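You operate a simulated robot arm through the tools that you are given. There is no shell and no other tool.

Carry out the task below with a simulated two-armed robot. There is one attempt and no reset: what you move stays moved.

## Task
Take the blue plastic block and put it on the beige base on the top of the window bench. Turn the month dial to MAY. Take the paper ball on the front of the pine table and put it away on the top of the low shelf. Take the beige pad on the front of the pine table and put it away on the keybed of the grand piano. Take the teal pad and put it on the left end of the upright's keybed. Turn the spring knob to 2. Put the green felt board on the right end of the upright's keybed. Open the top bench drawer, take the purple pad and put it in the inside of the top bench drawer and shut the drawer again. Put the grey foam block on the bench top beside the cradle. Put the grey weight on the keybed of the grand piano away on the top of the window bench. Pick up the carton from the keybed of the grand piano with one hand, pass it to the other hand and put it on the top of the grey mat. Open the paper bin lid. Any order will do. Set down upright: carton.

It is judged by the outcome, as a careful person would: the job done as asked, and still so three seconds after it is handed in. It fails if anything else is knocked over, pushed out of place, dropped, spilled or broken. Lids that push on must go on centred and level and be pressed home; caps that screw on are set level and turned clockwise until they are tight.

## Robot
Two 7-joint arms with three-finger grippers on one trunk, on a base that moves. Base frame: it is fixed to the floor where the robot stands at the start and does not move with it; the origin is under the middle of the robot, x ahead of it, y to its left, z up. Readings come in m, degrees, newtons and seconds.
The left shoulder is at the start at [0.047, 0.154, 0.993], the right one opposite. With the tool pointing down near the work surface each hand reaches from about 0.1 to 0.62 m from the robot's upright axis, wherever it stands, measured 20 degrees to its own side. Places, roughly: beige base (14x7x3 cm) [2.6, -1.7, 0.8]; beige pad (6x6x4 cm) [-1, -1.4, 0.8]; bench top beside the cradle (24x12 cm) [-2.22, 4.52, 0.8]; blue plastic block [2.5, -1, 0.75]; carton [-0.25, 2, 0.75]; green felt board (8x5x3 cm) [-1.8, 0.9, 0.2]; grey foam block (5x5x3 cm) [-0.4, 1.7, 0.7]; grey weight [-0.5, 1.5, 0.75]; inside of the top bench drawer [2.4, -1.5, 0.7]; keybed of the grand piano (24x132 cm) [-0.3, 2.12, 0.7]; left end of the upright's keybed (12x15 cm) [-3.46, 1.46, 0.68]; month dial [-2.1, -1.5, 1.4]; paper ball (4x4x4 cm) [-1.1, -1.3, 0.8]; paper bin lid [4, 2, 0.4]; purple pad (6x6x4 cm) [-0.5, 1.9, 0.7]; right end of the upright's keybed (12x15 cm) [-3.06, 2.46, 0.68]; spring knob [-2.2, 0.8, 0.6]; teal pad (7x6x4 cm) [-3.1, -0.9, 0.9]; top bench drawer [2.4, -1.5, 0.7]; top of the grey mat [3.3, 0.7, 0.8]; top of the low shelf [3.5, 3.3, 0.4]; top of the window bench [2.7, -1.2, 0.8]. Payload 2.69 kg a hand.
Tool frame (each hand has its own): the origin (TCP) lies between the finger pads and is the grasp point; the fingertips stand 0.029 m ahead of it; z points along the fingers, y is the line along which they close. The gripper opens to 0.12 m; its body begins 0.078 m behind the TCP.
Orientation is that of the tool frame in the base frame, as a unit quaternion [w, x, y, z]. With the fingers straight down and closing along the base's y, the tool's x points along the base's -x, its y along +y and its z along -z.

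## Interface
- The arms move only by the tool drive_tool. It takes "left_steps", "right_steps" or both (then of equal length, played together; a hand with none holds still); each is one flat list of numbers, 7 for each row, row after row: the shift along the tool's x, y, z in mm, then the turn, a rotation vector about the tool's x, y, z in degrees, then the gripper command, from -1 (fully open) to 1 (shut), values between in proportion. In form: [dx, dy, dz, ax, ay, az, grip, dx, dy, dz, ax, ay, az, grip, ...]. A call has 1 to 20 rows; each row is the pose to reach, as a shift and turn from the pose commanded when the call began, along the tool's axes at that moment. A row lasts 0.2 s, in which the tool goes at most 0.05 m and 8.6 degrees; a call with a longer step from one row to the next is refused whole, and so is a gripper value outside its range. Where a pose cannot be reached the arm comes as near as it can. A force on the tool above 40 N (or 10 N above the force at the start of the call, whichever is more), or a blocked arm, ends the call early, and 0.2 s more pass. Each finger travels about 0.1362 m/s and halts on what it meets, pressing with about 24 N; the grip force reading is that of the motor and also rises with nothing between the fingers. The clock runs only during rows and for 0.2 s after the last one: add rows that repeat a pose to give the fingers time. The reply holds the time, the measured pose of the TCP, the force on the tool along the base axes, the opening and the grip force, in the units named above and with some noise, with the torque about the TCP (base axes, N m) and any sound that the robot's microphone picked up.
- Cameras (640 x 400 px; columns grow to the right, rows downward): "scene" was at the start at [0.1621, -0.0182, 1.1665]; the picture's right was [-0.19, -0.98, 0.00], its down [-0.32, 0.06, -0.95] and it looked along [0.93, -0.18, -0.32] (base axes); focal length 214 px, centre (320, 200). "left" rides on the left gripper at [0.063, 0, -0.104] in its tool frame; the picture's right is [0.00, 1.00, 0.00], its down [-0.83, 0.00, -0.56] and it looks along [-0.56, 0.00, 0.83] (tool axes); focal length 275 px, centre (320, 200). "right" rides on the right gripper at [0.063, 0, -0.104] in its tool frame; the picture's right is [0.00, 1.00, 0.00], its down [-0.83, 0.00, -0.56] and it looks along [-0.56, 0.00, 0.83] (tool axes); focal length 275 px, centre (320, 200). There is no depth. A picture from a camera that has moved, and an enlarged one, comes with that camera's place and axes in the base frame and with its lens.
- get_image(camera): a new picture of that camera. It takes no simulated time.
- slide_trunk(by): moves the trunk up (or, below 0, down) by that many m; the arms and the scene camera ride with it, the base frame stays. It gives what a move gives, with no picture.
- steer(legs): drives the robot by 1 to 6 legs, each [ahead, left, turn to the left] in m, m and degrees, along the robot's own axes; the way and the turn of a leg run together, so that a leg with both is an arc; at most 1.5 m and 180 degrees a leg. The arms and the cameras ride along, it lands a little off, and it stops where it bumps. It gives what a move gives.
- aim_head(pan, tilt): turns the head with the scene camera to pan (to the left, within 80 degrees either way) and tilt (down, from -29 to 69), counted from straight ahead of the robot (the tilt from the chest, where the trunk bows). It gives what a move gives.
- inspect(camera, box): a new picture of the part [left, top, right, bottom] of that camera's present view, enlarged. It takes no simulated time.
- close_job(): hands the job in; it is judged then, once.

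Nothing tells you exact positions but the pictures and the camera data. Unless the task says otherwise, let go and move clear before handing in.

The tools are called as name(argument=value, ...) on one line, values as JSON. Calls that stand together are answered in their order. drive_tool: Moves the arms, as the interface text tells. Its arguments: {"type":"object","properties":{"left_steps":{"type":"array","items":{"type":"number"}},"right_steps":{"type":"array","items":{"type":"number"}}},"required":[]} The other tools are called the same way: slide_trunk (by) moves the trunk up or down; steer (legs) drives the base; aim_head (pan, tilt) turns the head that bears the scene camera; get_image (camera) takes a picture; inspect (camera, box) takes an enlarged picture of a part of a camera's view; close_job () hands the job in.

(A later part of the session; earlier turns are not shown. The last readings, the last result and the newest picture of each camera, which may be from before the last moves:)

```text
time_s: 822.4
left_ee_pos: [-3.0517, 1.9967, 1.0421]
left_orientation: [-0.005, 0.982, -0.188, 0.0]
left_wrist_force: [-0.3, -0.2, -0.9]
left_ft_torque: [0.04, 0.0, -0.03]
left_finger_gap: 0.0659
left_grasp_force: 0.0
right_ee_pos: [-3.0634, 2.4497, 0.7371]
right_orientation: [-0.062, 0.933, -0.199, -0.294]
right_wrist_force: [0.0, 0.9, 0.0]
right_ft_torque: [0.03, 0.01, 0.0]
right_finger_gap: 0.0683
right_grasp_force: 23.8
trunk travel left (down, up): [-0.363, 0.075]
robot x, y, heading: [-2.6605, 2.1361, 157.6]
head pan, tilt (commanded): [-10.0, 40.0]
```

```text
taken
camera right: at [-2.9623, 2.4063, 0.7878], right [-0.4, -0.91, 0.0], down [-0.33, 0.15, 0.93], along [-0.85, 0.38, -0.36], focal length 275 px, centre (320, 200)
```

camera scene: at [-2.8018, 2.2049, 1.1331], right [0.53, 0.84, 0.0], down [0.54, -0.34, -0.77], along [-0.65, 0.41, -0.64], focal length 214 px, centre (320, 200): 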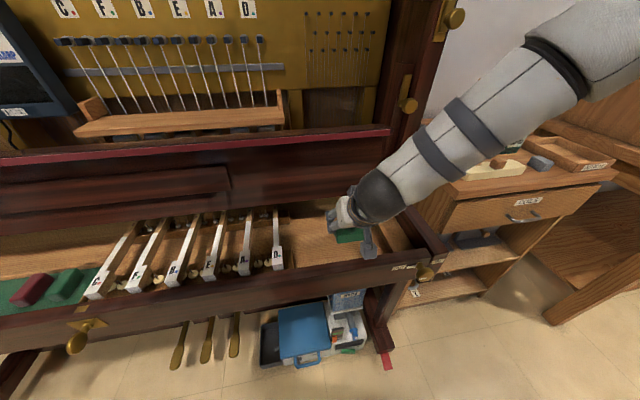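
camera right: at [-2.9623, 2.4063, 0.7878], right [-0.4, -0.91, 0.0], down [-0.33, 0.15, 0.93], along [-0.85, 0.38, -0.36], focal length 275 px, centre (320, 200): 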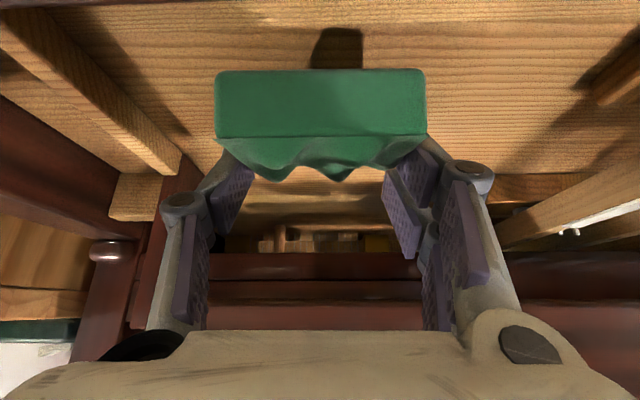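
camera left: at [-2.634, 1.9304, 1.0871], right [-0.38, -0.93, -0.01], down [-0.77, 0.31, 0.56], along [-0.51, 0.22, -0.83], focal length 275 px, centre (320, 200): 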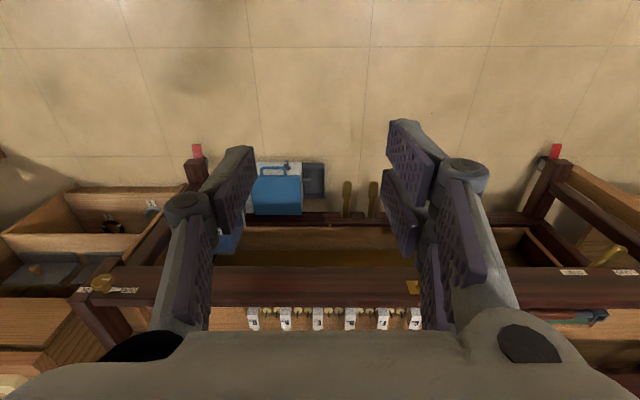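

drive_tool(right_steps=[1.7, 0, 2.5, 0, 0, 0, 0.3, 3.4, 0, 5, 0, 0, 0, 0.3])

drive_tool(right_steps=[1.7, 0, 2.5, 0, 0, 0, 0.3, 3.4, 0, 5, 0, 0, 0, 0.3])

drive_tool(right_steps=[1.7, 0, 2.5, 0, 0, 0, 0.3, 3.4, 0, 5, 0, 0, 0, 0.3])

```text
time_s: 823.0
left_ee_pos: [-3.0519, 1.9967, 1.0421]
left_orientation: [-0.005, 0.982, -0.187, 0.0]
left_wrist_force: [-0.3, -0.8, 0.8]
left_ft_torque: [-0.02, -0.01, 0.01]
left_finger_gap: 0.0658
left_grasp_force: 0.0
right_ee_pos: [-3.0635, 2.4502, 0.7322]
right_orientation: [-0.062, 0.933, -0.198, -0.294]
right_wrist_force: [0.9, 0.7, -0.2]
right_ft_torque: [0.0, 0.01, -0.01]
right_finger_gap: 0.0684
right_grasp_force: 24.3
trunk travel left (down, up): [-0.363, 0.075]
robot x, y, heading: [-2.6638, 2.1358, 157.6]
head pan, tilt (commanded): [-10.0, 40.0]
```

```text
time_s: 823.6
left_ee_pos: [-3.0514, 1.9969, 1.0415]
left_orientation: [-0.004, 0.982, -0.188, 0.001]
left_wrist_force: [-0.4, 0.2, -0.4]
left_ft_torque: [0.0, 0.02, -0.02]
left_finger_gap: 0.0661
left_grasp_force: 0.0
right_ee_pos: [-3.0641, 2.4507, 0.7273]
right_orientation: [-0.063, 0.932, -0.2, -0.294]
right_wrist_force: [-0.8, 0.2, 0.0]
right_ft_torque: [-0.01, 0.02, 0.0]
right_finger_gap: 0.0687
right_grasp_force: 23.5
trunk travel left (down, up): [-0.363, 0.075]
robot x, y, heading: [-2.6677, 2.1363, 157.7]
head pan, tilt (commanded): [-10.0, 40.0]
```

```text
time_s: 824.2
left_ee_pos: [-3.0524, 1.9963, 1.042]
left_orientation: [-0.004, 0.982, -0.188, 0.0]
left_wrist_force: [0.4, -0.1, -0.1]
left_ft_torque: [0.02, 0.03, -0.01]
left_finger_gap: 0.0662
left_grasp_force: 0.0
right_ee_pos: [-3.0648, 2.4493, 0.7206]
right_orientation: [-0.062, 0.933, -0.2, -0.294]
right_wrist_force: [0.2, 0.4, -1.6]
right_ft_torque: [0.03, 0.0, -0.01]
right_finger_gap: 0.0684
right_grasp_force: 24.3
trunk travel left (down, up): [-0.363, 0.075]
robot x, y, heading: [-2.6648, 2.1321, 157.9]
head pan, tilt (commanded): [-10.0, 40.0]
```

get_image(camera="right")

inspect(camera="scene", box=[280, 160, 450, 300])

```text
taken
camera right: at [-2.9629, 2.4062, 0.7696], right [-0.4, -0.91, 0.0], down [-0.33, 0.15, 0.93], along [-0.85, 0.38, -0.36], focal length 275 px, centre (320, 200)
```

right: 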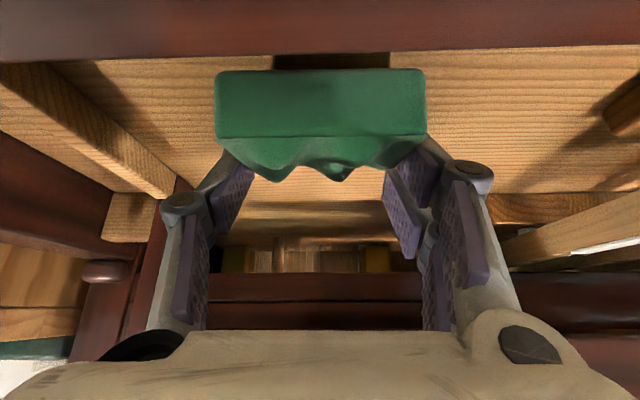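

```text
2.86 times, centred on (365, 230) of scene
camera zoom: at [-2.8019, 2.205, 1.133], right [0.53, 0.84, 0.0], down [0.54, -0.34, -0.77], along [-0.65, 0.41, -0.64], focal length 613 px, centre (191, 114)
```

zoom: 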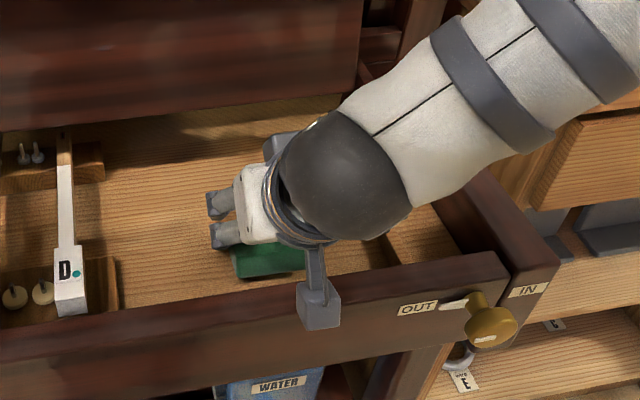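

drive_tool(right_steps=[1.7, 0, 2.5, 0, 0, 0, 0.3, 3.4, 0, 5, 0, 0, 0, 0.3])

drive_tool(right_steps=[1.7, 0, 2.5, 0, 0, 0, 0.3, 3.4, 0, 5, 0, 0, 0, 0.3])

drive_tool(right_steps=[1.7, 0, 2.5, 0, 0, 0, 0.3, 3.4, 0, 5, 0, 0, 0, 0.3])

```text
time_s: 824.8
left_ee_pos: [-3.0494, 1.9973, 1.043]
left_orientation: [-0.004, 0.982, -0.187, 0.0]
left_wrist_force: [-1.0, 0.5, 0.4]
left_ft_torque: [0.0, 0.0, -0.02]
left_finger_gap: 0.066
left_grasp_force: 0.1
right_ee_pos: [-3.0661, 2.4506, 0.7166]
right_orientation: [-0.063, 0.932, -0.2, -0.296]
right_wrist_force: [4.4, 1.4, 16.6]
right_ft_torque: [-0.47, 0.1, 0.1]
right_finger_gap: 0.0689
right_grasp_force: 24.2
trunk travel left (down, up): [-0.363, 0.075]
robot x, y, heading: [-2.6638, 2.1346, 157.6]
head pan, tilt (commanded): [-10.0, 40.0]
```

```text
time_s: 825.4
left_ee_pos: [-3.05, 1.9961, 1.0429]
left_orientation: [-0.005, 0.982, -0.188, -0.002]
left_wrist_force: [-0.2, -1.2, 0.3]
left_ft_torque: [-0.06, -0.03, 0.0]
left_finger_gap: 0.066
left_grasp_force: 0.2
right_ee_pos: [-3.0664, 2.4508, 0.7129]
right_orientation: [-0.063, 0.931, -0.199, -0.3]
right_wrist_force: [6.9, -0.3, 20.3]
right_ft_torque: [-0.18, -0.18, 0.07]
right_finger_gap: 0.0685
right_grasp_force: 23.4
trunk travel left (down, up): [-0.363, 0.075]
robot x, y, heading: [-2.6657, 2.1318, 157.8]
head pan, tilt (commanded): [-10.0, 40.0]
stopped in row 2 (right hand): the force on the tool passed its limit at 43 N (the readings are from after the stop); the commanded pose is now the measured one
```

```text
time_s: 825.8
left_ee_pos: [-3.0495, 1.9953, 1.043]
left_orientation: [-0.004, 0.982, -0.188, -0.001]
left_wrist_force: [-0.1, 0.0, -0.4]
left_ft_torque: [-0.03, 0.0, -0.02]
left_finger_gap: 0.0659
left_grasp_force: 0.1
right_ee_pos: [-3.0678, 2.4506, 0.7134]
right_orientation: [-0.062, 0.93, -0.2, -0.302]
right_wrist_force: [7.8, -0.9, 22.9]
right_ft_torque: [-0.24, -0.24, 0.13]
right_finger_gap: 0.0686
right_grasp_force: 24.0
trunk travel left (down, up): [-0.363, 0.075]
robot x, y, heading: [-2.6652, 2.1315, 157.3]
head pan, tilt (commanded): [-10.0, 40.0]
stopped in row 2 (right hand): the force on the tool passed its limit at 44 N (the readings are from after the stop); the commanded pose is now the measured one
```

The board's edge is touching the keybed. I'll open the fingers gradually and then back away.

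drive_tool(right_steps=[-1, 0, -1.5, 0, 0, 0, 0.0, -1, 0, -1.5, 0, 0, 0, -0.2, -1, 0, -1.5, 0, 0, 0, -0.4, -1, 0, -1.5, 0, 0, 0, -0.6, -1, 0, -1.5, 0, 0, 0, -0.75, -1, 0, -1.5, 0, 0, 0, -0.75])

get_image(camera="right")

```text
time_s: 827.2
left_ee_pos: [-3.0524, 1.9963, 1.041]
left_orientation: [-0.004, 0.982, -0.189, 0.0]
left_wrist_force: [-0.1, -1.1, 0.4]
left_ft_torque: [0.01, -0.02, 0.03]
left_finger_gap: 0.0661
left_grasp_force: 0.1
right_ee_pos: [-3.0684, 2.4514, 0.7133]
right_orientation: [-0.063, 0.931, -0.2, -0.3]
right_wrist_force: [0.5, 0.2, 0.1]
right_ft_torque: [0.0, 0.01, 0.03]
right_finger_gap: 0.105
right_grasp_force: 0.1
trunk travel left (down, up): [-0.363, 0.075]
robot x, y, heading: [-2.6639, 2.1387, 157.4]
head pan, tilt (commanded): [-10.0, 40.0]
```

```text
taken
camera right: at [-2.9657, 2.4068, 0.7608], right [-0.41, -0.91, 0.0], down [-0.32, 0.14, 0.94], along [-0.86, 0.38, -0.35], focal length 275 px, centre (320, 200)
```

right: 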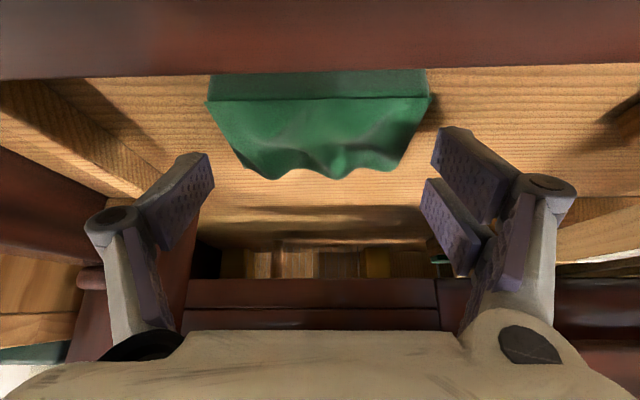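

The board lies flat on the keybed. I'll lift the hand straight up and back the base off.

drive_tool(right_steps=[-14, 0, -20, 0, 0, 0, -0.75, -29, 0, -41, 0, 0, 0, -0.75, -52, 0, -74, 0, 0, 0, -0.75, -75, 0, -107, 0, 0, 0, -0.75, -100, 0, -143, 0, 0, 0, -0.75, -120, 0, -175, 0, 0, 0, -0.75])

steer(legs=[[-0.3, 0, 0]])

get_image(camera="scene")

inspect(camera="scene", box=[220, 120, 420, 250])

```text
time_s: 828.6
left_ee_pos: [-3.0522, 1.9968, 1.0422]
left_orientation: [-0.004, 0.982, -0.188, 0.0]
left_wrist_force: [0.1, 0.9, -0.9]
left_ft_torque: [-0.03, -0.01, -0.02]
left_finger_gap: 0.0661
left_grasp_force: 0.1
right_ee_pos: [-3.0633, 2.4513, 0.925]
right_orientation: [-0.063, 0.93, -0.199, -0.301]
right_wrist_force: [-0.3, -0.8, 0.0]
right_ft_torque: [0.0, -0.02, 0.01]
right_finger_gap: 0.1051
right_grasp_force: 0.0
trunk travel left (down, up): [-0.363, 0.075]
robot x, y, heading: [-2.666, 2.1341, 157.7]
head pan, tilt (commanded): [-10.0, 40.0]
```

```text
time_s: 830.7
left_ee_pos: [-2.7753, 1.8827, 1.0427]
left_orientation: [-0.004, 0.982, -0.186, 0.0]
left_wrist_force: [-1.1, -0.4, 1.0]
left_ft_torque: [0.0, 0.0, 0.01]
left_finger_gap: 0.0659
left_grasp_force: 0.0
right_ee_pos: [-2.7877, 2.3367, 0.9272]
right_orientation: [-0.063, 0.931, -0.199, -0.3]
right_wrist_force: [0.0, -0.6, -1.0]
right_ft_torque: [0.0, 0.01, 0.01]
right_finger_gap: 0.1047
right_grasp_force: 0.1
trunk travel left (down, up): [-0.363, 0.075]
robot x, y, heading: [-2.387, 2.019, 157.4]
head pan, tilt (commanded): [-10.0, 40.0]
```

```text
taken
camera scene: at [-2.5252, 2.0914, 1.1331], right [0.53, 0.85, 0.0], down [0.54, -0.34, -0.77], along [-0.65, 0.41, -0.64], focal length 214 px, centre (320, 200)
```

scene: 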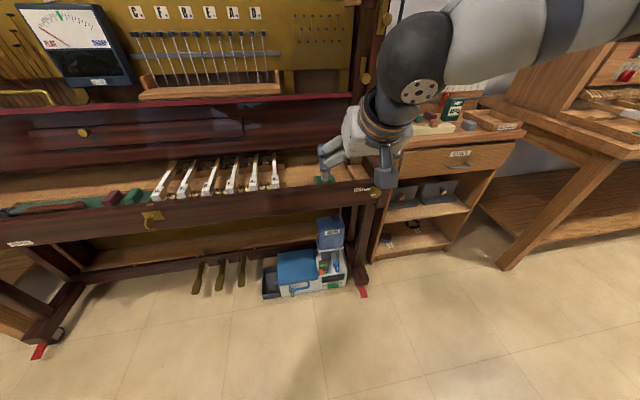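

```text
3.08 times, centred on (320, 185) of scene
camera zoom: at [-2.5252, 2.0914, 1.1331], right [0.53, 0.85, 0.0], down [0.54, -0.34, -0.77], along [-0.65, 0.41, -0.64], focal length 660 px, centre (320, 246)
```

zoom: 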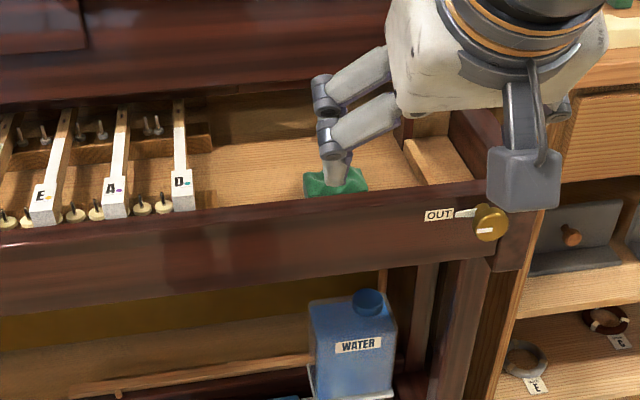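

The green board lies flat at the keybed's right end. The last item is the teal pad on the bookcase, so I'll drive south past the cart's west side and turn to face the shelves.

steer(legs=[[0.224, 0.926, 0], [-0.319, 0.85, 0], [0, 0, 90.6]])

aim_head(pan=0, tilt=15)

get_image(camera="scene")

```text
time_s: 848.2
left_ee_pos: [-2.8197, -0.0081, 1.0415]
left_orientation: [-0.003, 0.823, 0.569, -0.003]
left_wrist_force: [-0.5, 0.0, -0.9]
left_ft_torque: [0.0, 0.02, -0.01]
left_finger_gap: 0.0661
left_grasp_force: 0.0
right_ee_pos: [-3.2725, -0.0283, 0.9267]
right_orientation: [0.17, 0.794, 0.524, -0.255]
right_wrist_force: [0.1, 0.1, -0.1]
right_ft_torque: [-0.01, 0.01, -0.03]
right_finger_gap: 0.1051
right_grasp_force: 0.1
trunk travel left (down, up): [-0.363, 0.075]
robot x, y, heading: [-2.9621, 0.3783, -111.3]
head pan, tilt (commanded): [-10.0, 40.0]
```

```text
time_s: 849.1
left_ee_pos: [-2.8188, -0.0069, 1.042]
left_orientation: [-0.003, 0.823, 0.569, -0.003]
left_wrist_force: [-0.2, 0.7, -0.6]
left_ft_torque: [0.03, 0.04, 0.0]
left_finger_gap: 0.0658
left_grasp_force: 0.0
right_ee_pos: [-3.2714, -0.027, 0.9247]
right_orientation: [0.17, 0.795, 0.524, -0.255]
right_wrist_force: [0.2, 0.2, -0.2]
right_ft_torque: [-0.01, 0.01, -0.01]
right_finger_gap: 0.1052
right_grasp_force: 0.0
trunk travel left (down, up): [-0.363, 0.075]
robot x, y, heading: [-2.9586, 0.3809, -111.6]
head pan, tilt (commanded): [0.0, 15.0]
```

```text
taken
camera scene: at [-3.022, 0.2241, 1.1725], right [-0.93, 0.36, 0.0], down [0.09, 0.24, -0.97], along [-0.35, -0.9, -0.26], focal length 214 px, centre (320, 200)
```

scene: 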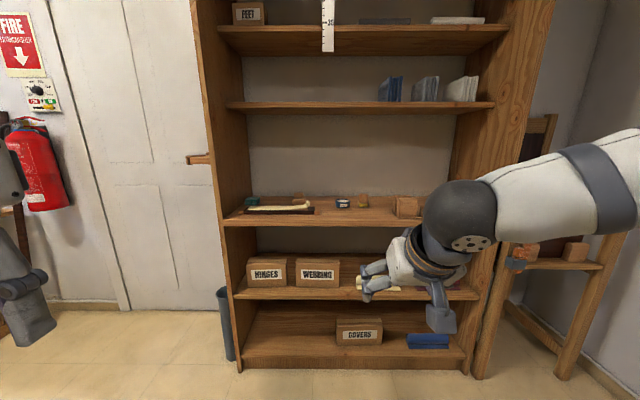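

inspect(camera="scene", box=[215, 170, 445, 310])

```text
2.78 times, centred on (330, 240) of scene
camera zoom: at [-3.022, 0.2241, 1.1725], right [-0.93, 0.36, 0.0], down [0.09, 0.24, -0.97], along [-0.35, -0.9, -0.26], focal length 597 px, centre (292, 89)
```

zoom: 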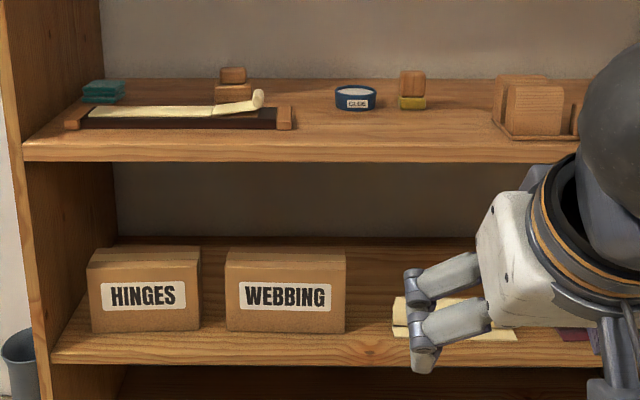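

The teal pad is at the back left of the shelf, behind a dark tray and very near the side panel. I'll approach and use the left hand's camera to see the gap around it.

steer(legs=[[0.35, 0.05, -0.5]])

drive_tool(left_steps=[0, 0, 0, 0, -8, 0, -0.1, 0, 0, 0, 0, -16, 0, -0.1, 0, 0, 0, 0, -24, 0, -0.1, -5, 0, 0, 0, -32, 0, -0.1, -10, 0, 0, 0, -40, 0, -0.1, -20, 0, 0, 0, -45, 0, -0.1])

get_image(camera="left")

get_image(camera="scene")

```text
time_s: 851.4
left_ee_pos: [-2.8975, -0.3464, 1.0416]
left_orientation: [-0.004, 0.823, 0.568, -0.003]
left_wrist_force: [-0.8, -0.6, 0.2]
left_ft_torque: [0.03, -0.02, 0.04]
left_finger_gap: 0.066
left_grasp_force: 0.0
right_ee_pos: [-3.3503, -0.3657, 0.9248]
right_orientation: [0.169, 0.795, 0.524, -0.255]
right_wrist_force: [0.5, -0.3, 0.2]
right_ft_torque: [-0.02, 0.01, 0.0]
right_finger_gap: 0.1053
right_grasp_force: 0.0
trunk travel left (down, up): [-0.363, 0.075]
robot x, y, heading: [-3.0378, 0.0419, -111.3]
head pan, tilt (commanded): [0.0, 15.0]
```

```text
time_s: 852.8
left_ee_pos: [-2.9035, -0.3644, 1.0415]
left_orientation: [0.215, 0.759, 0.526, -0.319]
left_wrist_force: [0.3, -0.3, 1.2]
left_ft_torque: [-0.01, 0.0, -0.01]
left_finger_gap: 0.0658
left_grasp_force: 0.0
right_ee_pos: [-3.3512, -0.3649, 0.9254]
right_orientation: [0.17, 0.795, 0.524, -0.255]
right_wrist_force: [-0.1, -0.7, -0.3]
right_ft_torque: [0.01, 0.03, 0.02]
right_finger_gap: 0.1053
right_grasp_force: 0.1
trunk travel left (down, up): [-0.363, 0.075]
robot x, y, heading: [-3.0457, 0.0368, -111.5]
head pan, tilt (commanded): [0.0, 15.0]
```

```text
taken
camera left: at [-2.8612, -0.2543, 1.0719], right [0.93, -0.36, 0.0], down [-0.06, -0.18, 0.98], along [-0.35, -0.92, -0.19], focal length 275 px, centre (320, 200)
```

left: 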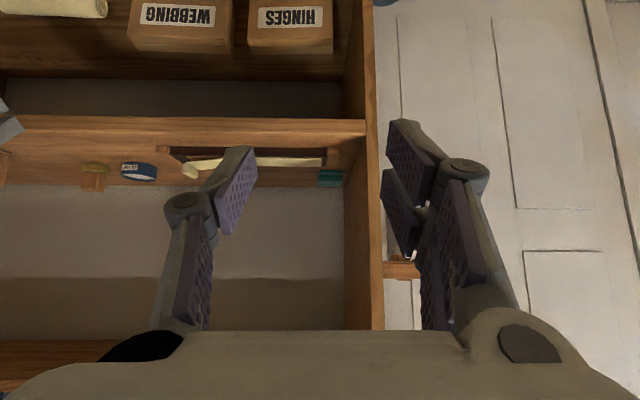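

```text
taken
camera scene: at [-3.1003, -0.1132, 1.1726], right [-0.93, 0.36, 0.0], down [0.09, 0.24, -0.97], along [-0.35, -0.9, -0.26], focal length 214 px, centre (320, 200)
```

scene: 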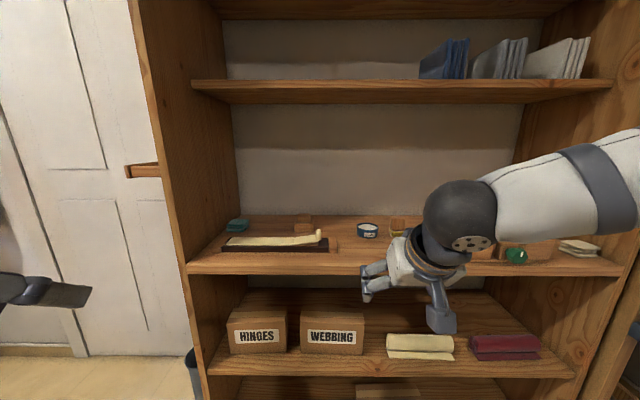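

inspect(camera="left", box=[160, 110, 400, 220])

inspect(camera="scene", box=[180, 190, 350, 290])

```text
2.67 times, centred on (280, 165) of left
camera zoom: at [-2.8612, -0.2543, 1.0719], right [0.93, -0.36, 0.0], down [-0.06, -0.18, 0.98], along [-0.35, -0.92, -0.19], focal length 734 px, centre (427, 293)
```

zoom: 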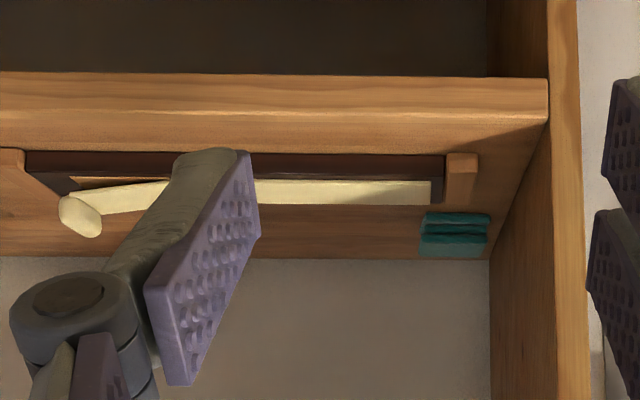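

```text
3.76 times, centred on (265, 240) of scene
camera zoom: at [-3.1003, -0.1132, 1.1726], right [-0.93, 0.36, 0.0], down [0.09, 0.24, -0.97], along [-0.35, -0.9, -0.26], focal length 807 px, centre (527, 49)
```

zoom: 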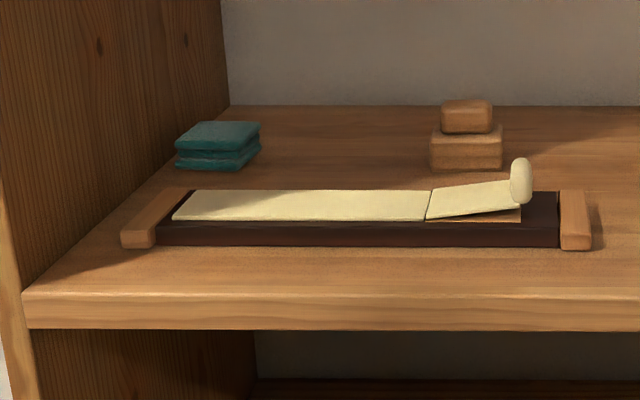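

The pad sits about 2 cm from the side panel but has around 10 cm free both in front and behind, so I'll grip it front-to-back with the right hand pointing down. I'll re-orient both hands first.

drive_tool(left_steps=[10, 5, -5, 0, 8, 0, -0.1, 20, 10, -10, 0, 16, 0, -0.1, 30, 15, -15, 0, 24, 0, -0.1, 40, 20, -20, 0, 32, 0, -0.1, 45, 25, -25, 0, 40, 0, -0.1, 50, 30, -30, 0, 45, 0, -0.1], right_steps=[0, 0, -10, 0, 6, 0, -0.75, 0, 0, -20, 0, 12, 0, -0.75, 5, 0, -30, 0, 18, 0, -0.6, 10, 0, -45, 0, 24, 0, -0.5, 15, 0, -60, 0, 30, 0, -0.5, 20, 0, -75, 0, 35.5, 0, -0.5])

drive_tool(right_steps=[0, 0, 0, 0, 0, -8.2, -0.5, 0, 0, 0, 0, 0, -16.4, -0.5, 0, 0, 0, 0, 0, -24.6, -0.5, 0, 0, 0, 0, 0, -32.8, -0.5, 0, 0, 0, 0, 0, -41, -0.5, 0, 0, 0, 0, 0, -49.2, -0.5, 0, 0, 0, 0, 0, -57.4, -0.5, 0, 0, 0, 0, 0, -65.6, -0.5, 0, 0, 0, 0, 0, -73.8, -0.5, 0, 0, 0, 0, 0, -82, -0.5, 0, 0, 0, 0, 0, -90, -0.5])

get_image(camera="scene")

get_image(camera="right")

```text
time_s: 854.2
left_ee_pos: [-2.8684, -0.3226, 1.0163]
left_orientation: [-0.004, 0.822, 0.569, -0.003]
left_wrist_force: [0.2, -0.2, 0.3]
left_ft_torque: [0.02, 0.0, 0.0]
left_finger_gap: 0.0659
left_grasp_force: 0.1
left hand out of reach, approached as far as the arm can: row 5, 6
right_ee_pos: [-3.3263, -0.3098, 0.9753]
right_orientation: [0.001, 0.834, 0.552, 0.0]
right_wrist_force: [0.6, 0.4, -0.1]
right_ft_torque: [0.01, 0.02, 0.03]
right_finger_gap: 0.0902
right_grasp_force: 0.0
trunk travel left (down, up): [-0.363, 0.075]
robot x, y, heading: [-3.0414, 0.0416, -111.1]
head pan, tilt (commanded): [0.0, 15.0]
```

```text
time_s: 856.6
left_ee_pos: [-2.868, -0.3233, 1.0166]
left_orientation: [-0.003, 0.823, 0.568, -0.003]
left_wrist_force: [0.0, 0.4, 0.9]
left_ft_torque: [-0.03, -0.02, 0.02]
left_finger_gap: 0.066
left_grasp_force: 0.1
right_ee_pos: [-3.3283, -0.3108, 0.9756]
right_orientation: [0.002, 0.199, 0.98, -0.003]
right_wrist_force: [-0.6, -0.4, -0.2]
right_ft_torque: [-0.03, 0.0, 0.01]
right_finger_gap: 0.0897
right_grasp_force: 0.1
trunk travel left (down, up): [-0.363, 0.075]
robot x, y, heading: [-3.0398, 0.0381, -111.3]
head pan, tilt (commanded): [0.0, 15.0]
```

```text
taken
camera scene: at [-3.1003, -0.1131, 1.1726], right [-0.93, 0.36, 0.0], down [0.09, 0.24, -0.97], along [-0.35, -0.9, -0.26], focal length 214 px, centre (320, 200)
```

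scene: 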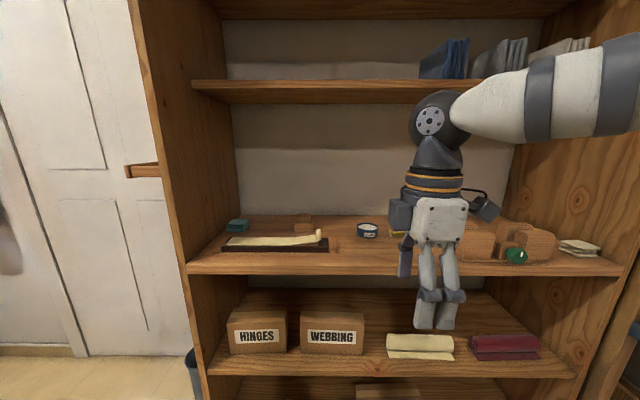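

```text
taken
camera right: at [-3.386, -0.2841, 1.079], right [0.39, 0.92, 0.0], down [0.77, -0.32, 0.56], along [0.51, -0.22, -0.83], focal length 275 px, centre (320, 200)
```

right: 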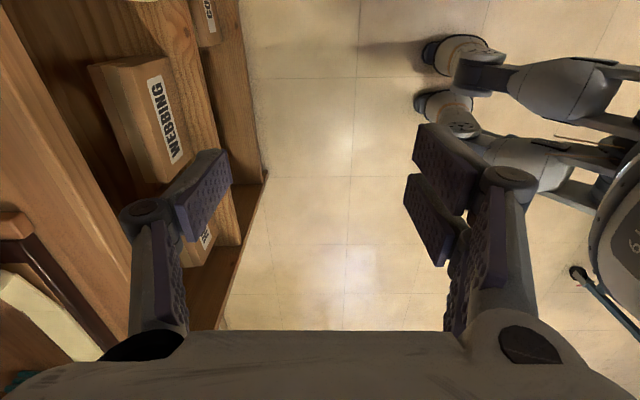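

Both hands point down now. I'll pull the left hand in, shift the base left 0.36 m, and move up to the bookcase, keeping the right hand at a height that fits between the shelves.

drive_tool(left_steps=[20, 12, 0, 0, 0, 0, -0.1, 40, 24, 0, 0, 0, 0, -0.1, 60, 36, 0, 0, 0, 0, -0.1, 80, 48, 0, 0, 0, 0, -0.1, 95, 60, 0, 0, 0, 0, -0.1], right_steps=[0, 0, 9, 0, 0, 0, -0.5, 0, 0, 18, 0, 0, 0, -0.5, 0, 0, 27, 0, 0, 0, -0.5, 0, 0, 36, 0, 0, 0, -0.5, 0, 0, 44, 0, 0, 0, -0.5])

steer(legs=[[0, 0.36, 0], [0.12, 0, 0]])

get_image(camera="scene")

get_image(camera="right")

```text
time_s: 857.8
left_ee_pos: [-2.8441, -0.2517, 0.979]
left_orientation: [-0.003, 0.823, 0.568, -0.004]
left_wrist_force: [-0.5, 0.6, 0.3]
left_ft_torque: [-0.03, 0.02, 0.01]
left_finger_gap: 0.0659
left_grasp_force: 0.1
left hand out of reach, approached as far as the arm can: row 1, 2, 3, 4, 5
right_ee_pos: [-3.3285, -0.3111, 0.9308]
right_orientation: [0.001, 0.201, 0.98, -0.002]
right_wrist_force: [-0.4, -0.2, 0.0]
right_ft_torque: [0.01, 0.03, -0.04]
right_finger_gap: 0.0899
right_grasp_force: 0.1
trunk travel left (down, up): [-0.363, 0.075]
robot x, y, heading: [-3.0437, 0.0426, -111.3]
head pan, tilt (commanded): [0.0, 15.0]
```

```text
time_s: 862.0
left_ee_pos: [-2.5563, -0.4987, 0.9788]
left_orientation: [-0.003, 0.824, 0.567, -0.003]
left_wrist_force: [0.7, -0.3, 0.1]
left_ft_torque: [0.01, -0.04, 0.0]
left_finger_gap: 0.0658
left_grasp_force: 0.1
right_ee_pos: [-3.0404, -0.5541, 0.9314]
right_orientation: [0.001, 0.203, 0.979, -0.002]
right_wrist_force: [-0.6, -0.4, -0.9]
right_ft_torque: [0.06, 0.0, -0.02]
right_finger_gap: 0.0901
right_grasp_force: 0.0
trunk travel left (down, up): [-0.363, 0.075]
robot x, y, heading: [-2.75, -0.2031, -111.7]
head pan, tilt (commanded): [0.0, 15.0]
```

```text
taken
camera scene: at [-2.8111, -0.3582, 1.1724], right [-0.93, 0.37, 0.0], down [0.1, 0.24, -0.97], along [-0.36, -0.9, -0.26], focal length 214 px, centre (320, 200)
```

scene: 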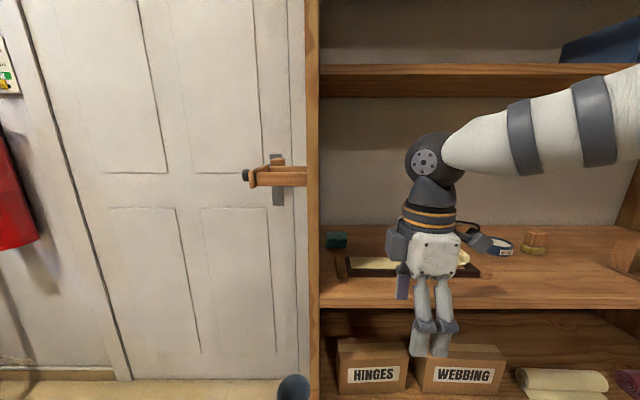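

```text
taken
camera right: at [-3.0976, -0.5281, 1.0348], right [0.39, 0.92, 0.0], down [0.76, -0.32, 0.56], along [0.51, -0.22, -0.83], focal length 275 px, centre (320, 200)
```

right: 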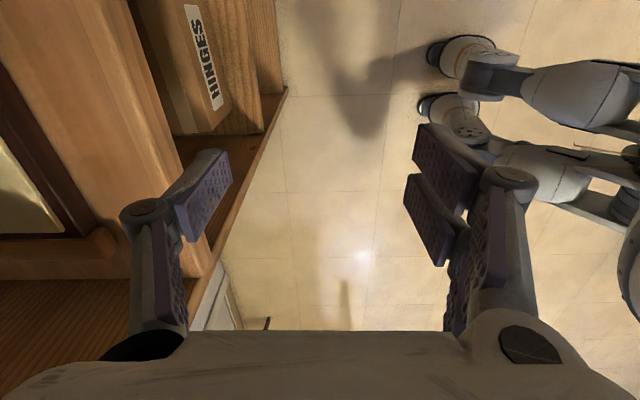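

The hand is at the right height: fingertips above the tray and wrist about 5 cm under the upper shelf. I'll move forward in small steps.

steer(legs=[[0.15, 0, 0]])

get_image(camera="scene")

get_image(camera="right")

```text
time_s: 863.3
left_ee_pos: [-2.612, -0.6385, 0.9778]
left_orientation: [-0.003, 0.824, 0.567, -0.004]
left_wrist_force: [-0.3, -0.5, -0.6]
left_ft_torque: [0.03, 0.01, 0.04]
left_finger_gap: 0.0662
left_grasp_force: 0.1
right_ee_pos: [-3.0941, -0.6952, 0.9319]
right_orientation: [0.001, 0.202, 0.979, -0.002]
right_wrist_force: [-0.6, -0.2, 0.0]
right_ft_torque: [-0.01, 0.01, 0.0]
right_finger_gap: 0.09
right_grasp_force: 0.0
trunk travel left (down, up): [-0.363, 0.075]
robot x, y, heading: [-2.8036, -0.3445, -111.6]
head pan, tilt (commanded): [0.0, 15.0]
```

```text
taken
camera scene: at [-2.8665, -0.4988, 1.1724], right [-0.93, 0.37, 0.0], down [0.1, 0.24, -0.97], along [-0.35, -0.9, -0.26], focal length 214 px, centre (320, 200)
```

scene: 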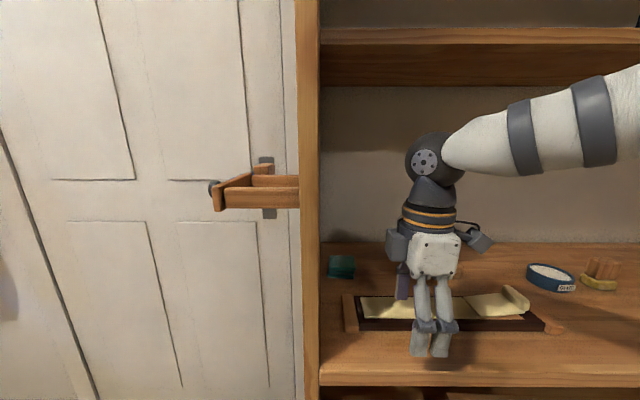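

```text
taken
camera right: at [-3.1528, -0.6691, 1.0348], right [0.39, 0.92, 0.0], down [0.76, -0.32, 0.56], along [0.51, -0.22, -0.83], focal length 275 px, centre (320, 200)
```

right: 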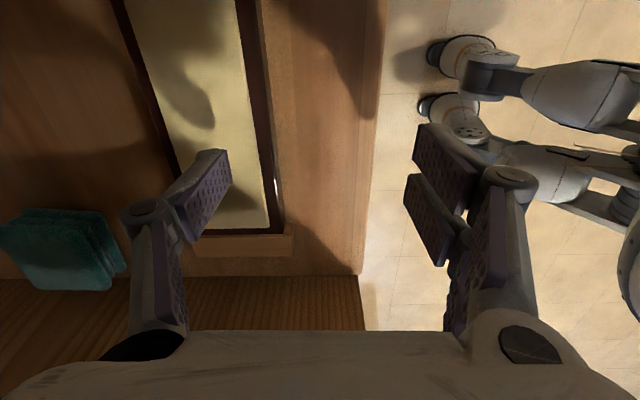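

steer(legs=[[0.1, 0, 0]])

get_image(camera="right")

get_image(camera="scene")

```text
time_s: 864.5
left_ee_pos: [-2.6483, -0.7288, 0.9803]
left_orientation: [-0.002, 0.823, 0.568, -0.003]
left_wrist_force: [-0.2, 0.0, 0.5]
left_ft_torque: [0.01, 0.02, 0.02]
left_finger_gap: 0.0661
left_grasp_force: 0.0
right_ee_pos: [-3.1291, -0.787, 0.9309]
right_orientation: [0.001, 0.201, 0.98, -0.003]
right_wrist_force: [-0.1, -1.3, -0.1]
right_ft_torque: [-0.02, 0.01, -0.02]
right_finger_gap: 0.0901
right_grasp_force: 0.0
trunk travel left (down, up): [-0.363, 0.075]
robot x, y, heading: [-2.8437, -0.4352, -111.5]
head pan, tilt (commanded): [0.0, 15.0]
```

```text
taken
camera right: at [-3.1881, -0.7619, 1.0348], right [0.39, 0.92, 0.0], down [0.77, -0.32, 0.56], along [0.51, -0.22, -0.83], focal length 275 px, centre (320, 200)
```

right: 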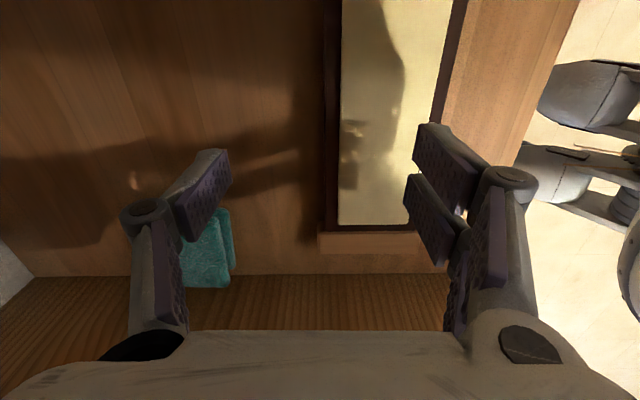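

```text
taken
camera scene: at [-2.9023, -0.5909, 1.1724], right [-0.93, 0.36, 0.0], down [0.09, 0.24, -0.97], along [-0.35, -0.9, -0.26], focal length 214 px, centre (320, 200)
```

scene: 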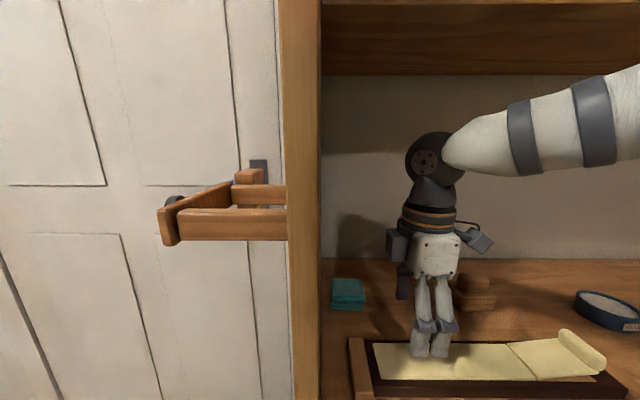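

drive_tool(right_steps=[0, -30, 0, 0, 0, 0, -0.5, 0, -60, 0, 0, 0, 0, -0.5, 0, -91, 0, 0, 0, 0, -0.5, 0, -91, 0, 0, 0, 0, -0.5])

get_image(camera="right")

get_image(camera="scene")

```text
time_s: 865.5
left_ee_pos: [-2.6463, -0.7291, 0.9799]
left_orientation: [-0.003, 0.823, 0.568, -0.003]
left_wrist_force: [0.3, 0.2, 0.1]
left_ft_torque: [0.0, 0.04, -0.03]
left_finger_gap: 0.0659
left_grasp_force: 0.0
right_ee_pos: [-3.165, -0.8711, 0.9313]
right_orientation: [0.001, 0.201, 0.98, -0.002]
right_wrist_force: [-0.1, 0.5, 0.4]
right_ft_torque: [0.0, 0.0, 0.02]
right_finger_gap: 0.09
right_grasp_force: 0.1
trunk travel left (down, up): [-0.363, 0.075]
robot x, y, heading: [-2.8397, -0.432, -111.0]
head pan, tilt (commanded): [0.0, 15.0]
```

```text
taken
camera right: at [-3.2229, -0.8452, 1.0357], right [0.39, 0.92, 0.0], down [0.77, -0.32, 0.56], along [0.51, -0.22, -0.83], focal length 275 px, centre (320, 200)
```

right: 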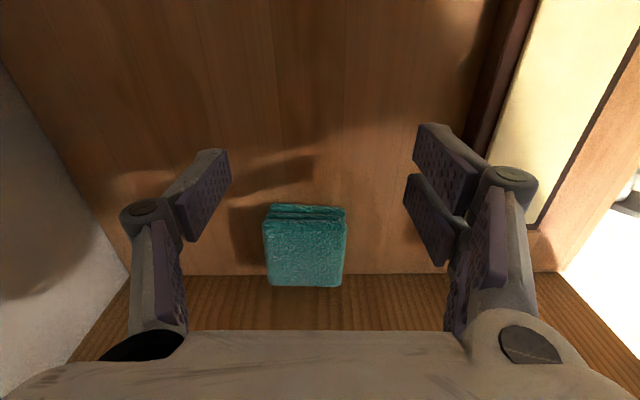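

```text
taken
camera scene: at [-2.9019, -0.5898, 1.1726], right [-0.93, 0.36, 0.0], down [0.09, 0.24, -0.97], along [-0.35, -0.9, -0.26], focal length 214 px, centre (320, 200)
```

scene: 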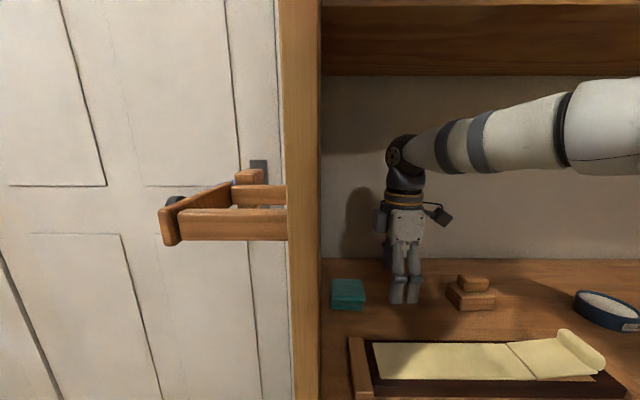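

The pad is now beside the hand, in line between the fingers. I'll lower the hand and slide left so the fingers straddle it.

drive_tool(right_steps=[0, -5, 10, 0, 0, 0, -0.5, 0, -10, 22, 0, 0, 0, -0.5, 0, -10, 31, 0, 0, 0, -0.5, -12, -10, 31, 0, 0, 0, -0.5, -25, -10, 31, 0, 0, 0, -0.5, -38, -10, 31, 0, 0, 0, -0.5, -48, -10, 31, 0, 0, 0, -0.5, -48, -10, 31, 0, 0, 0, -0.5])

get_image(camera="right")

inspect(camera="scene", box=[310, 180, 480, 340])

```text
time_s: 867.3
left_ee_pos: [-2.6469, -0.7285, 0.979]
left_orientation: [-0.002, 0.822, 0.569, -0.004]
left_wrist_force: [0.5, 0.0, 0.0]
left_ft_torque: [0.0, -0.02, 0.03]
left_finger_gap: 0.0659
left_grasp_force: 0.1
right_ee_pos: [-3.1229, -0.9008, 0.9005]
right_orientation: [0.001, 0.2, 0.98, -0.002]
right_wrist_force: [-0.4, -0.9, -0.1]
right_ft_torque: [0.02, 0.01, 0.0]
right_finger_gap: 0.0901
right_grasp_force: 0.1
trunk travel left (down, up): [-0.363, 0.075]
robot x, y, heading: [-2.8452, -0.4385, -111.2]
head pan, tilt (commanded): [0.0, 15.0]
```

```text
taken
camera right: at [-3.1819, -0.874, 1.0052], right [0.39, 0.92, 0.0], down [0.77, -0.32, 0.56], along [0.51, -0.22, -0.83], focal length 275 px, centre (320, 200)
```

right: 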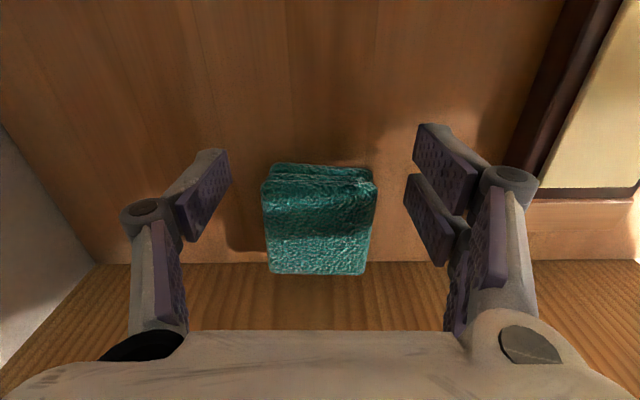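

```text
2.50 times, centred on (395, 260) of scene
camera zoom: at [-2.902, -0.5901, 1.1726], right [-0.93, 0.36, 0.0], down [0.09, 0.24, -0.97], along [-0.35, -0.9, -0.26], focal length 536 px, centre (132, 50)
```

zoom: 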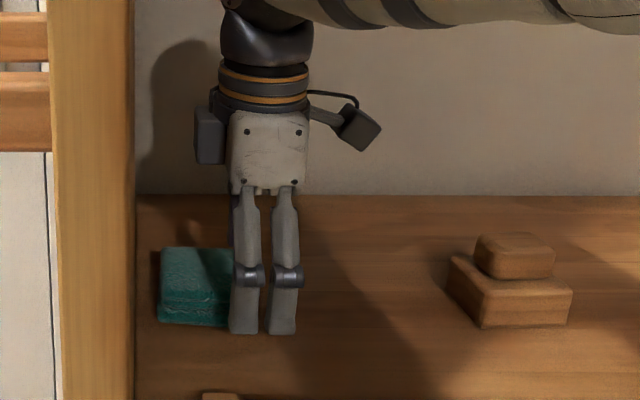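

drive_tool(right_steps=[-10, 0, 0, 0, 0, 0, -0.5, -20, 0, 0, 0, 0, 0, -0.5, -25, 0, 0, 0, 0, 0, -0.5, -25, 0, 0, 0, 0, 0, -0.2, -25, 0, 0, 0, 0, 0, 0.1, -25, 0, 0, 0, 0, 0, 0.5, -25, 0, 0, 0, 0, 0, 0.6])

get_image(camera="right")

inspect(camera="scene", box=[310, 180, 480, 340])

```text
time_s: 868.9
left_ee_pos: [-2.6467, -0.7288, 0.979]
left_orientation: [-0.003, 0.823, 0.567, -0.003]
left_wrist_force: [0.6, 0.1, -0.1]
left_ft_torque: [-0.03, -0.01, -0.01]
left_finger_gap: 0.0662
left_grasp_force: 0.1
right_ee_pos: [-3.1033, -0.9096, 0.9015]
right_orientation: [0.001, 0.2, 0.98, -0.002]
right_wrist_force: [0.8, 0.4, 1.7]
right_ft_torque: [0.04, 0.02, -0.03]
right_finger_gap: 0.0599
right_grasp_force: 24.1
trunk travel left (down, up): [-0.363, 0.075]
robot x, y, heading: [-2.8424, -0.4373, -111.3]
head pan, tilt (commanded): [0.0, 15.0]
```

```text
taken
camera right: at [-3.1602, -0.8832, 1.0053], right [0.39, 0.92, 0.0], down [0.77, -0.32, 0.56], along [0.51, -0.22, -0.83], focal length 275 px, centre (320, 200)
```

right: 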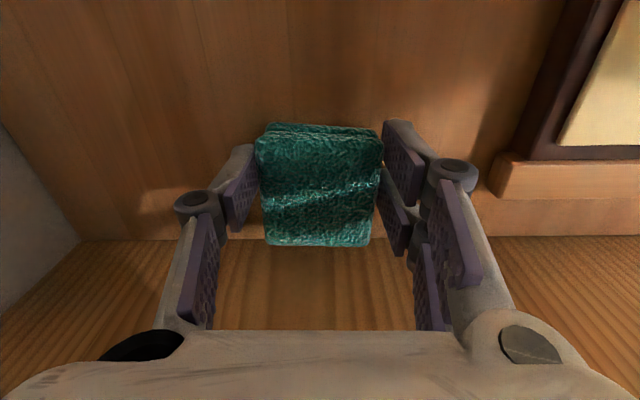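

```text
2.50 times, centred on (395, 260) of scene
camera zoom: at [-2.9019, -0.59, 1.1726], right [-0.93, 0.36, 0.0], down [0.09, 0.24, -0.97], along [-0.35, -0.9, -0.26], focal length 536 px, centre (132, 50)
```

zoom: 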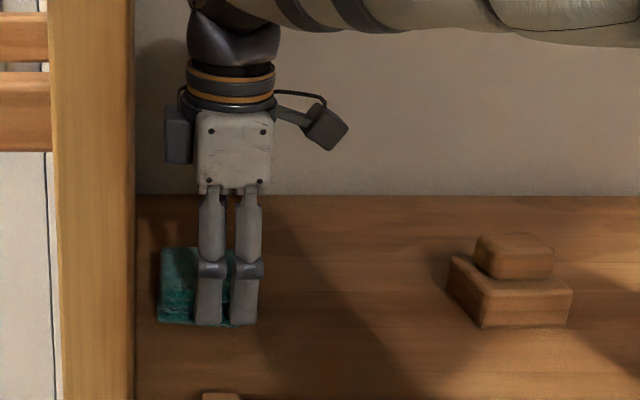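

The teal pad is gripped. I'll lift it just enough to clear the tray, move it away from the panel, and pull back out.

drive_tool(right_steps=[0, 0, -12, 0, 0, 0, 0.6, 0, 0, -25, 0, 0, 0, 0.6, 0, 0, -38, 0, 0, 0, 0.6, 20, 0, -38, 0, 0, 0, 0.6, 40, 0, -38, 0, 0, 0, 0.6, 40, 30, -38, 0, 0, 0, 0.6, 40, 60, -38, 0, 0, 0, 0.6, 40, 90, -38, 0, 0, 0, 0.6])

get_image(camera="right")

get_image(camera="scene")

```text
time_s: 870.7
left_ee_pos: [-2.6473, -0.7292, 0.979]
left_orientation: [-0.002, 0.823, 0.568, -0.002]
left_wrist_force: [0.0, -0.4, 0.2]
left_ft_torque: [0.0, 0.03, 0.0]
left_finger_gap: 0.0662
left_grasp_force: 0.0
right_ee_pos: [-3.1043, -0.8083, 0.9387]
right_orientation: [0.001, 0.2, 0.98, -0.003]
right_wrist_force: [0.3, 0.0, 1.0]
right_ft_torque: [0.01, -0.03, 0.01]
right_finger_gap: 0.0597
right_grasp_force: 23.5
trunk travel left (down, up): [-0.363, 0.075]
robot x, y, heading: [-2.8423, -0.4385, -111.5]
head pan, tilt (commanded): [0.0, 15.0]
```

```text
taken
camera right: at [-3.1623, -0.7823, 1.0431], right [0.39, 0.92, -0.01], down [0.77, -0.32, 0.56], along [0.51, -0.22, -0.83], focal length 275 px, centre (320, 200)
```

right: 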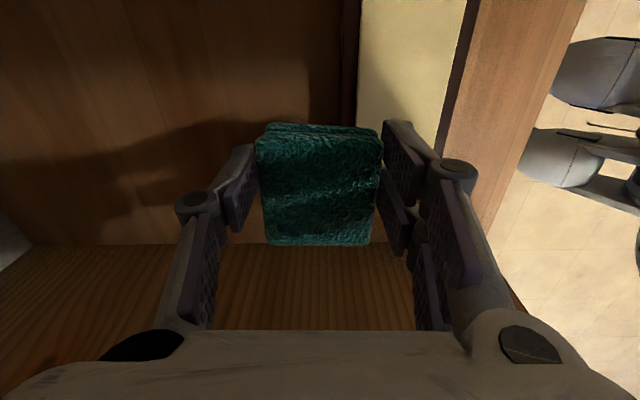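

```text
taken
camera scene: at [-2.9023, -0.5897, 1.1726], right [-0.93, 0.36, 0.0], down [0.09, 0.24, -0.97], along [-0.35, -0.9, -0.26], focal length 214 px, centre (320, 200)
```

scene: 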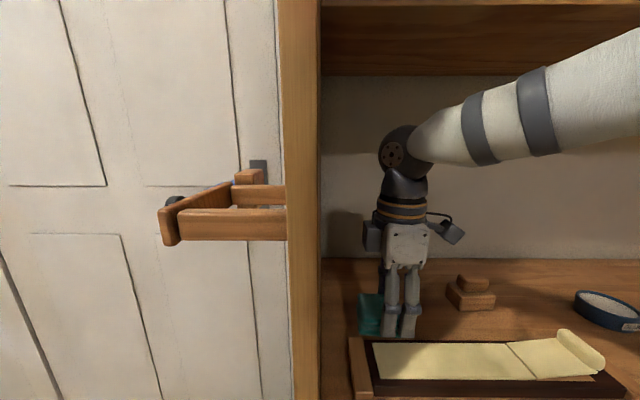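

drive_tool(right_steps=[0, 0, -5, 0, 0, 0, 0.6, 0, 0, -10, 0, 0, 0, 0.6])

steer(legs=[[-0.2, 0, 0]])

get_image(camera="scene")

steer(legs=[[-0.4, 0, 0]])

get_image(camera="scene")

```text
time_s: 871.3
left_ee_pos: [-2.6462, -0.7286, 0.9793]
left_orientation: [-0.002, 0.822, 0.569, -0.003]
left_wrist_force: [0.2, 0.2, -0.4]
left_ft_torque: [-0.02, 0.01, -0.02]
left_finger_gap: 0.0659
left_grasp_force: 0.0
right_ee_pos: [-3.1043, -0.8099, 0.9483]
right_orientation: [0.001, 0.2, 0.98, -0.002]
right_wrist_force: [0.3, 0.7, -0.8]
right_ft_torque: [-0.02, -0.01, -0.02]
right_finger_gap: 0.0593
right_grasp_force: 24.0
trunk travel left (down, up): [-0.363, 0.075]
robot x, y, heading: [-2.8435, -0.4333, -111.4]
head pan, tilt (commanded): [0.0, 15.0]
```

```text
time_s: 872.9
left_ee_pos: [-2.574, -0.5409, 0.9797]
left_orientation: [-0.002, 0.823, 0.567, -0.004]
left_wrist_force: [0.6, 0.3, 0.2]
left_ft_torque: [-0.03, 0.01, 0.03]
left_finger_gap: 0.066
left_grasp_force: 0.1
right_ee_pos: [-3.0311, -0.6213, 0.9487]
right_orientation: [0.001, 0.201, 0.98, -0.003]
right_wrist_force: [0.3, -0.2, -0.3]
right_ft_torque: [-0.02, 0.02, 0.01]
right_finger_gap: 0.0596
right_grasp_force: 23.7
trunk travel left (down, up): [-0.363, 0.075]
robot x, y, heading: [-2.7689, -0.2478, -111.6]
head pan, tilt (commanded): [0.0, 15.0]
```

```text
taken
camera scene: at [-2.8281, -0.4013, 1.1727], right [-0.93, 0.37, 0.0], down [0.09, 0.24, -0.97], along [-0.35, -0.9, -0.26], focal length 214 px, centre (320, 200)
```

scene: 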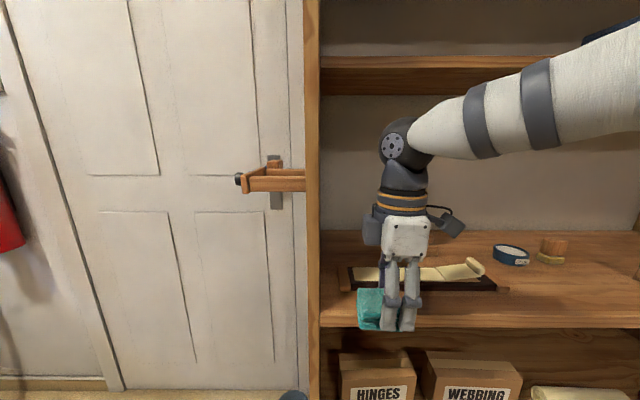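

```text
time_s: 875.4
left_ee_pos: [-2.4274, -0.1711, 0.9784]
left_orientation: [-0.003, 0.825, 0.565, -0.004]
left_wrist_force: [-0.5, -1.0, 1.3]
left_ft_torque: [0.01, 0.03, -0.02]
left_finger_gap: 0.066
left_grasp_force: 0.0
right_ee_pos: [-2.8856, -0.2484, 0.9493]
right_orientation: [0.001, 0.204, 0.979, -0.002]
right_wrist_force: [0.1, 0.4, -0.2]
right_ft_torque: [-0.04, -0.01, -0.02]
right_finger_gap: 0.059
right_grasp_force: 23.9
trunk travel left (down, up): [-0.363, 0.075]
robot x, y, heading: [-2.619, 0.1187, -111.8]
head pan, tilt (commanded): [0.0, 15.0]
```

```text
taken
camera scene: at [-2.6818, -0.0301, 1.1726], right [-0.93, 0.37, 0.0], down [0.1, 0.24, -0.97], along [-0.36, -0.9, -0.26], focal length 214 px, centre (320, 200)
```

scene: 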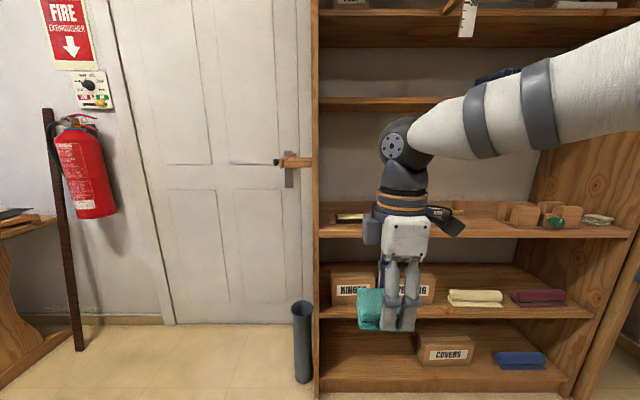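

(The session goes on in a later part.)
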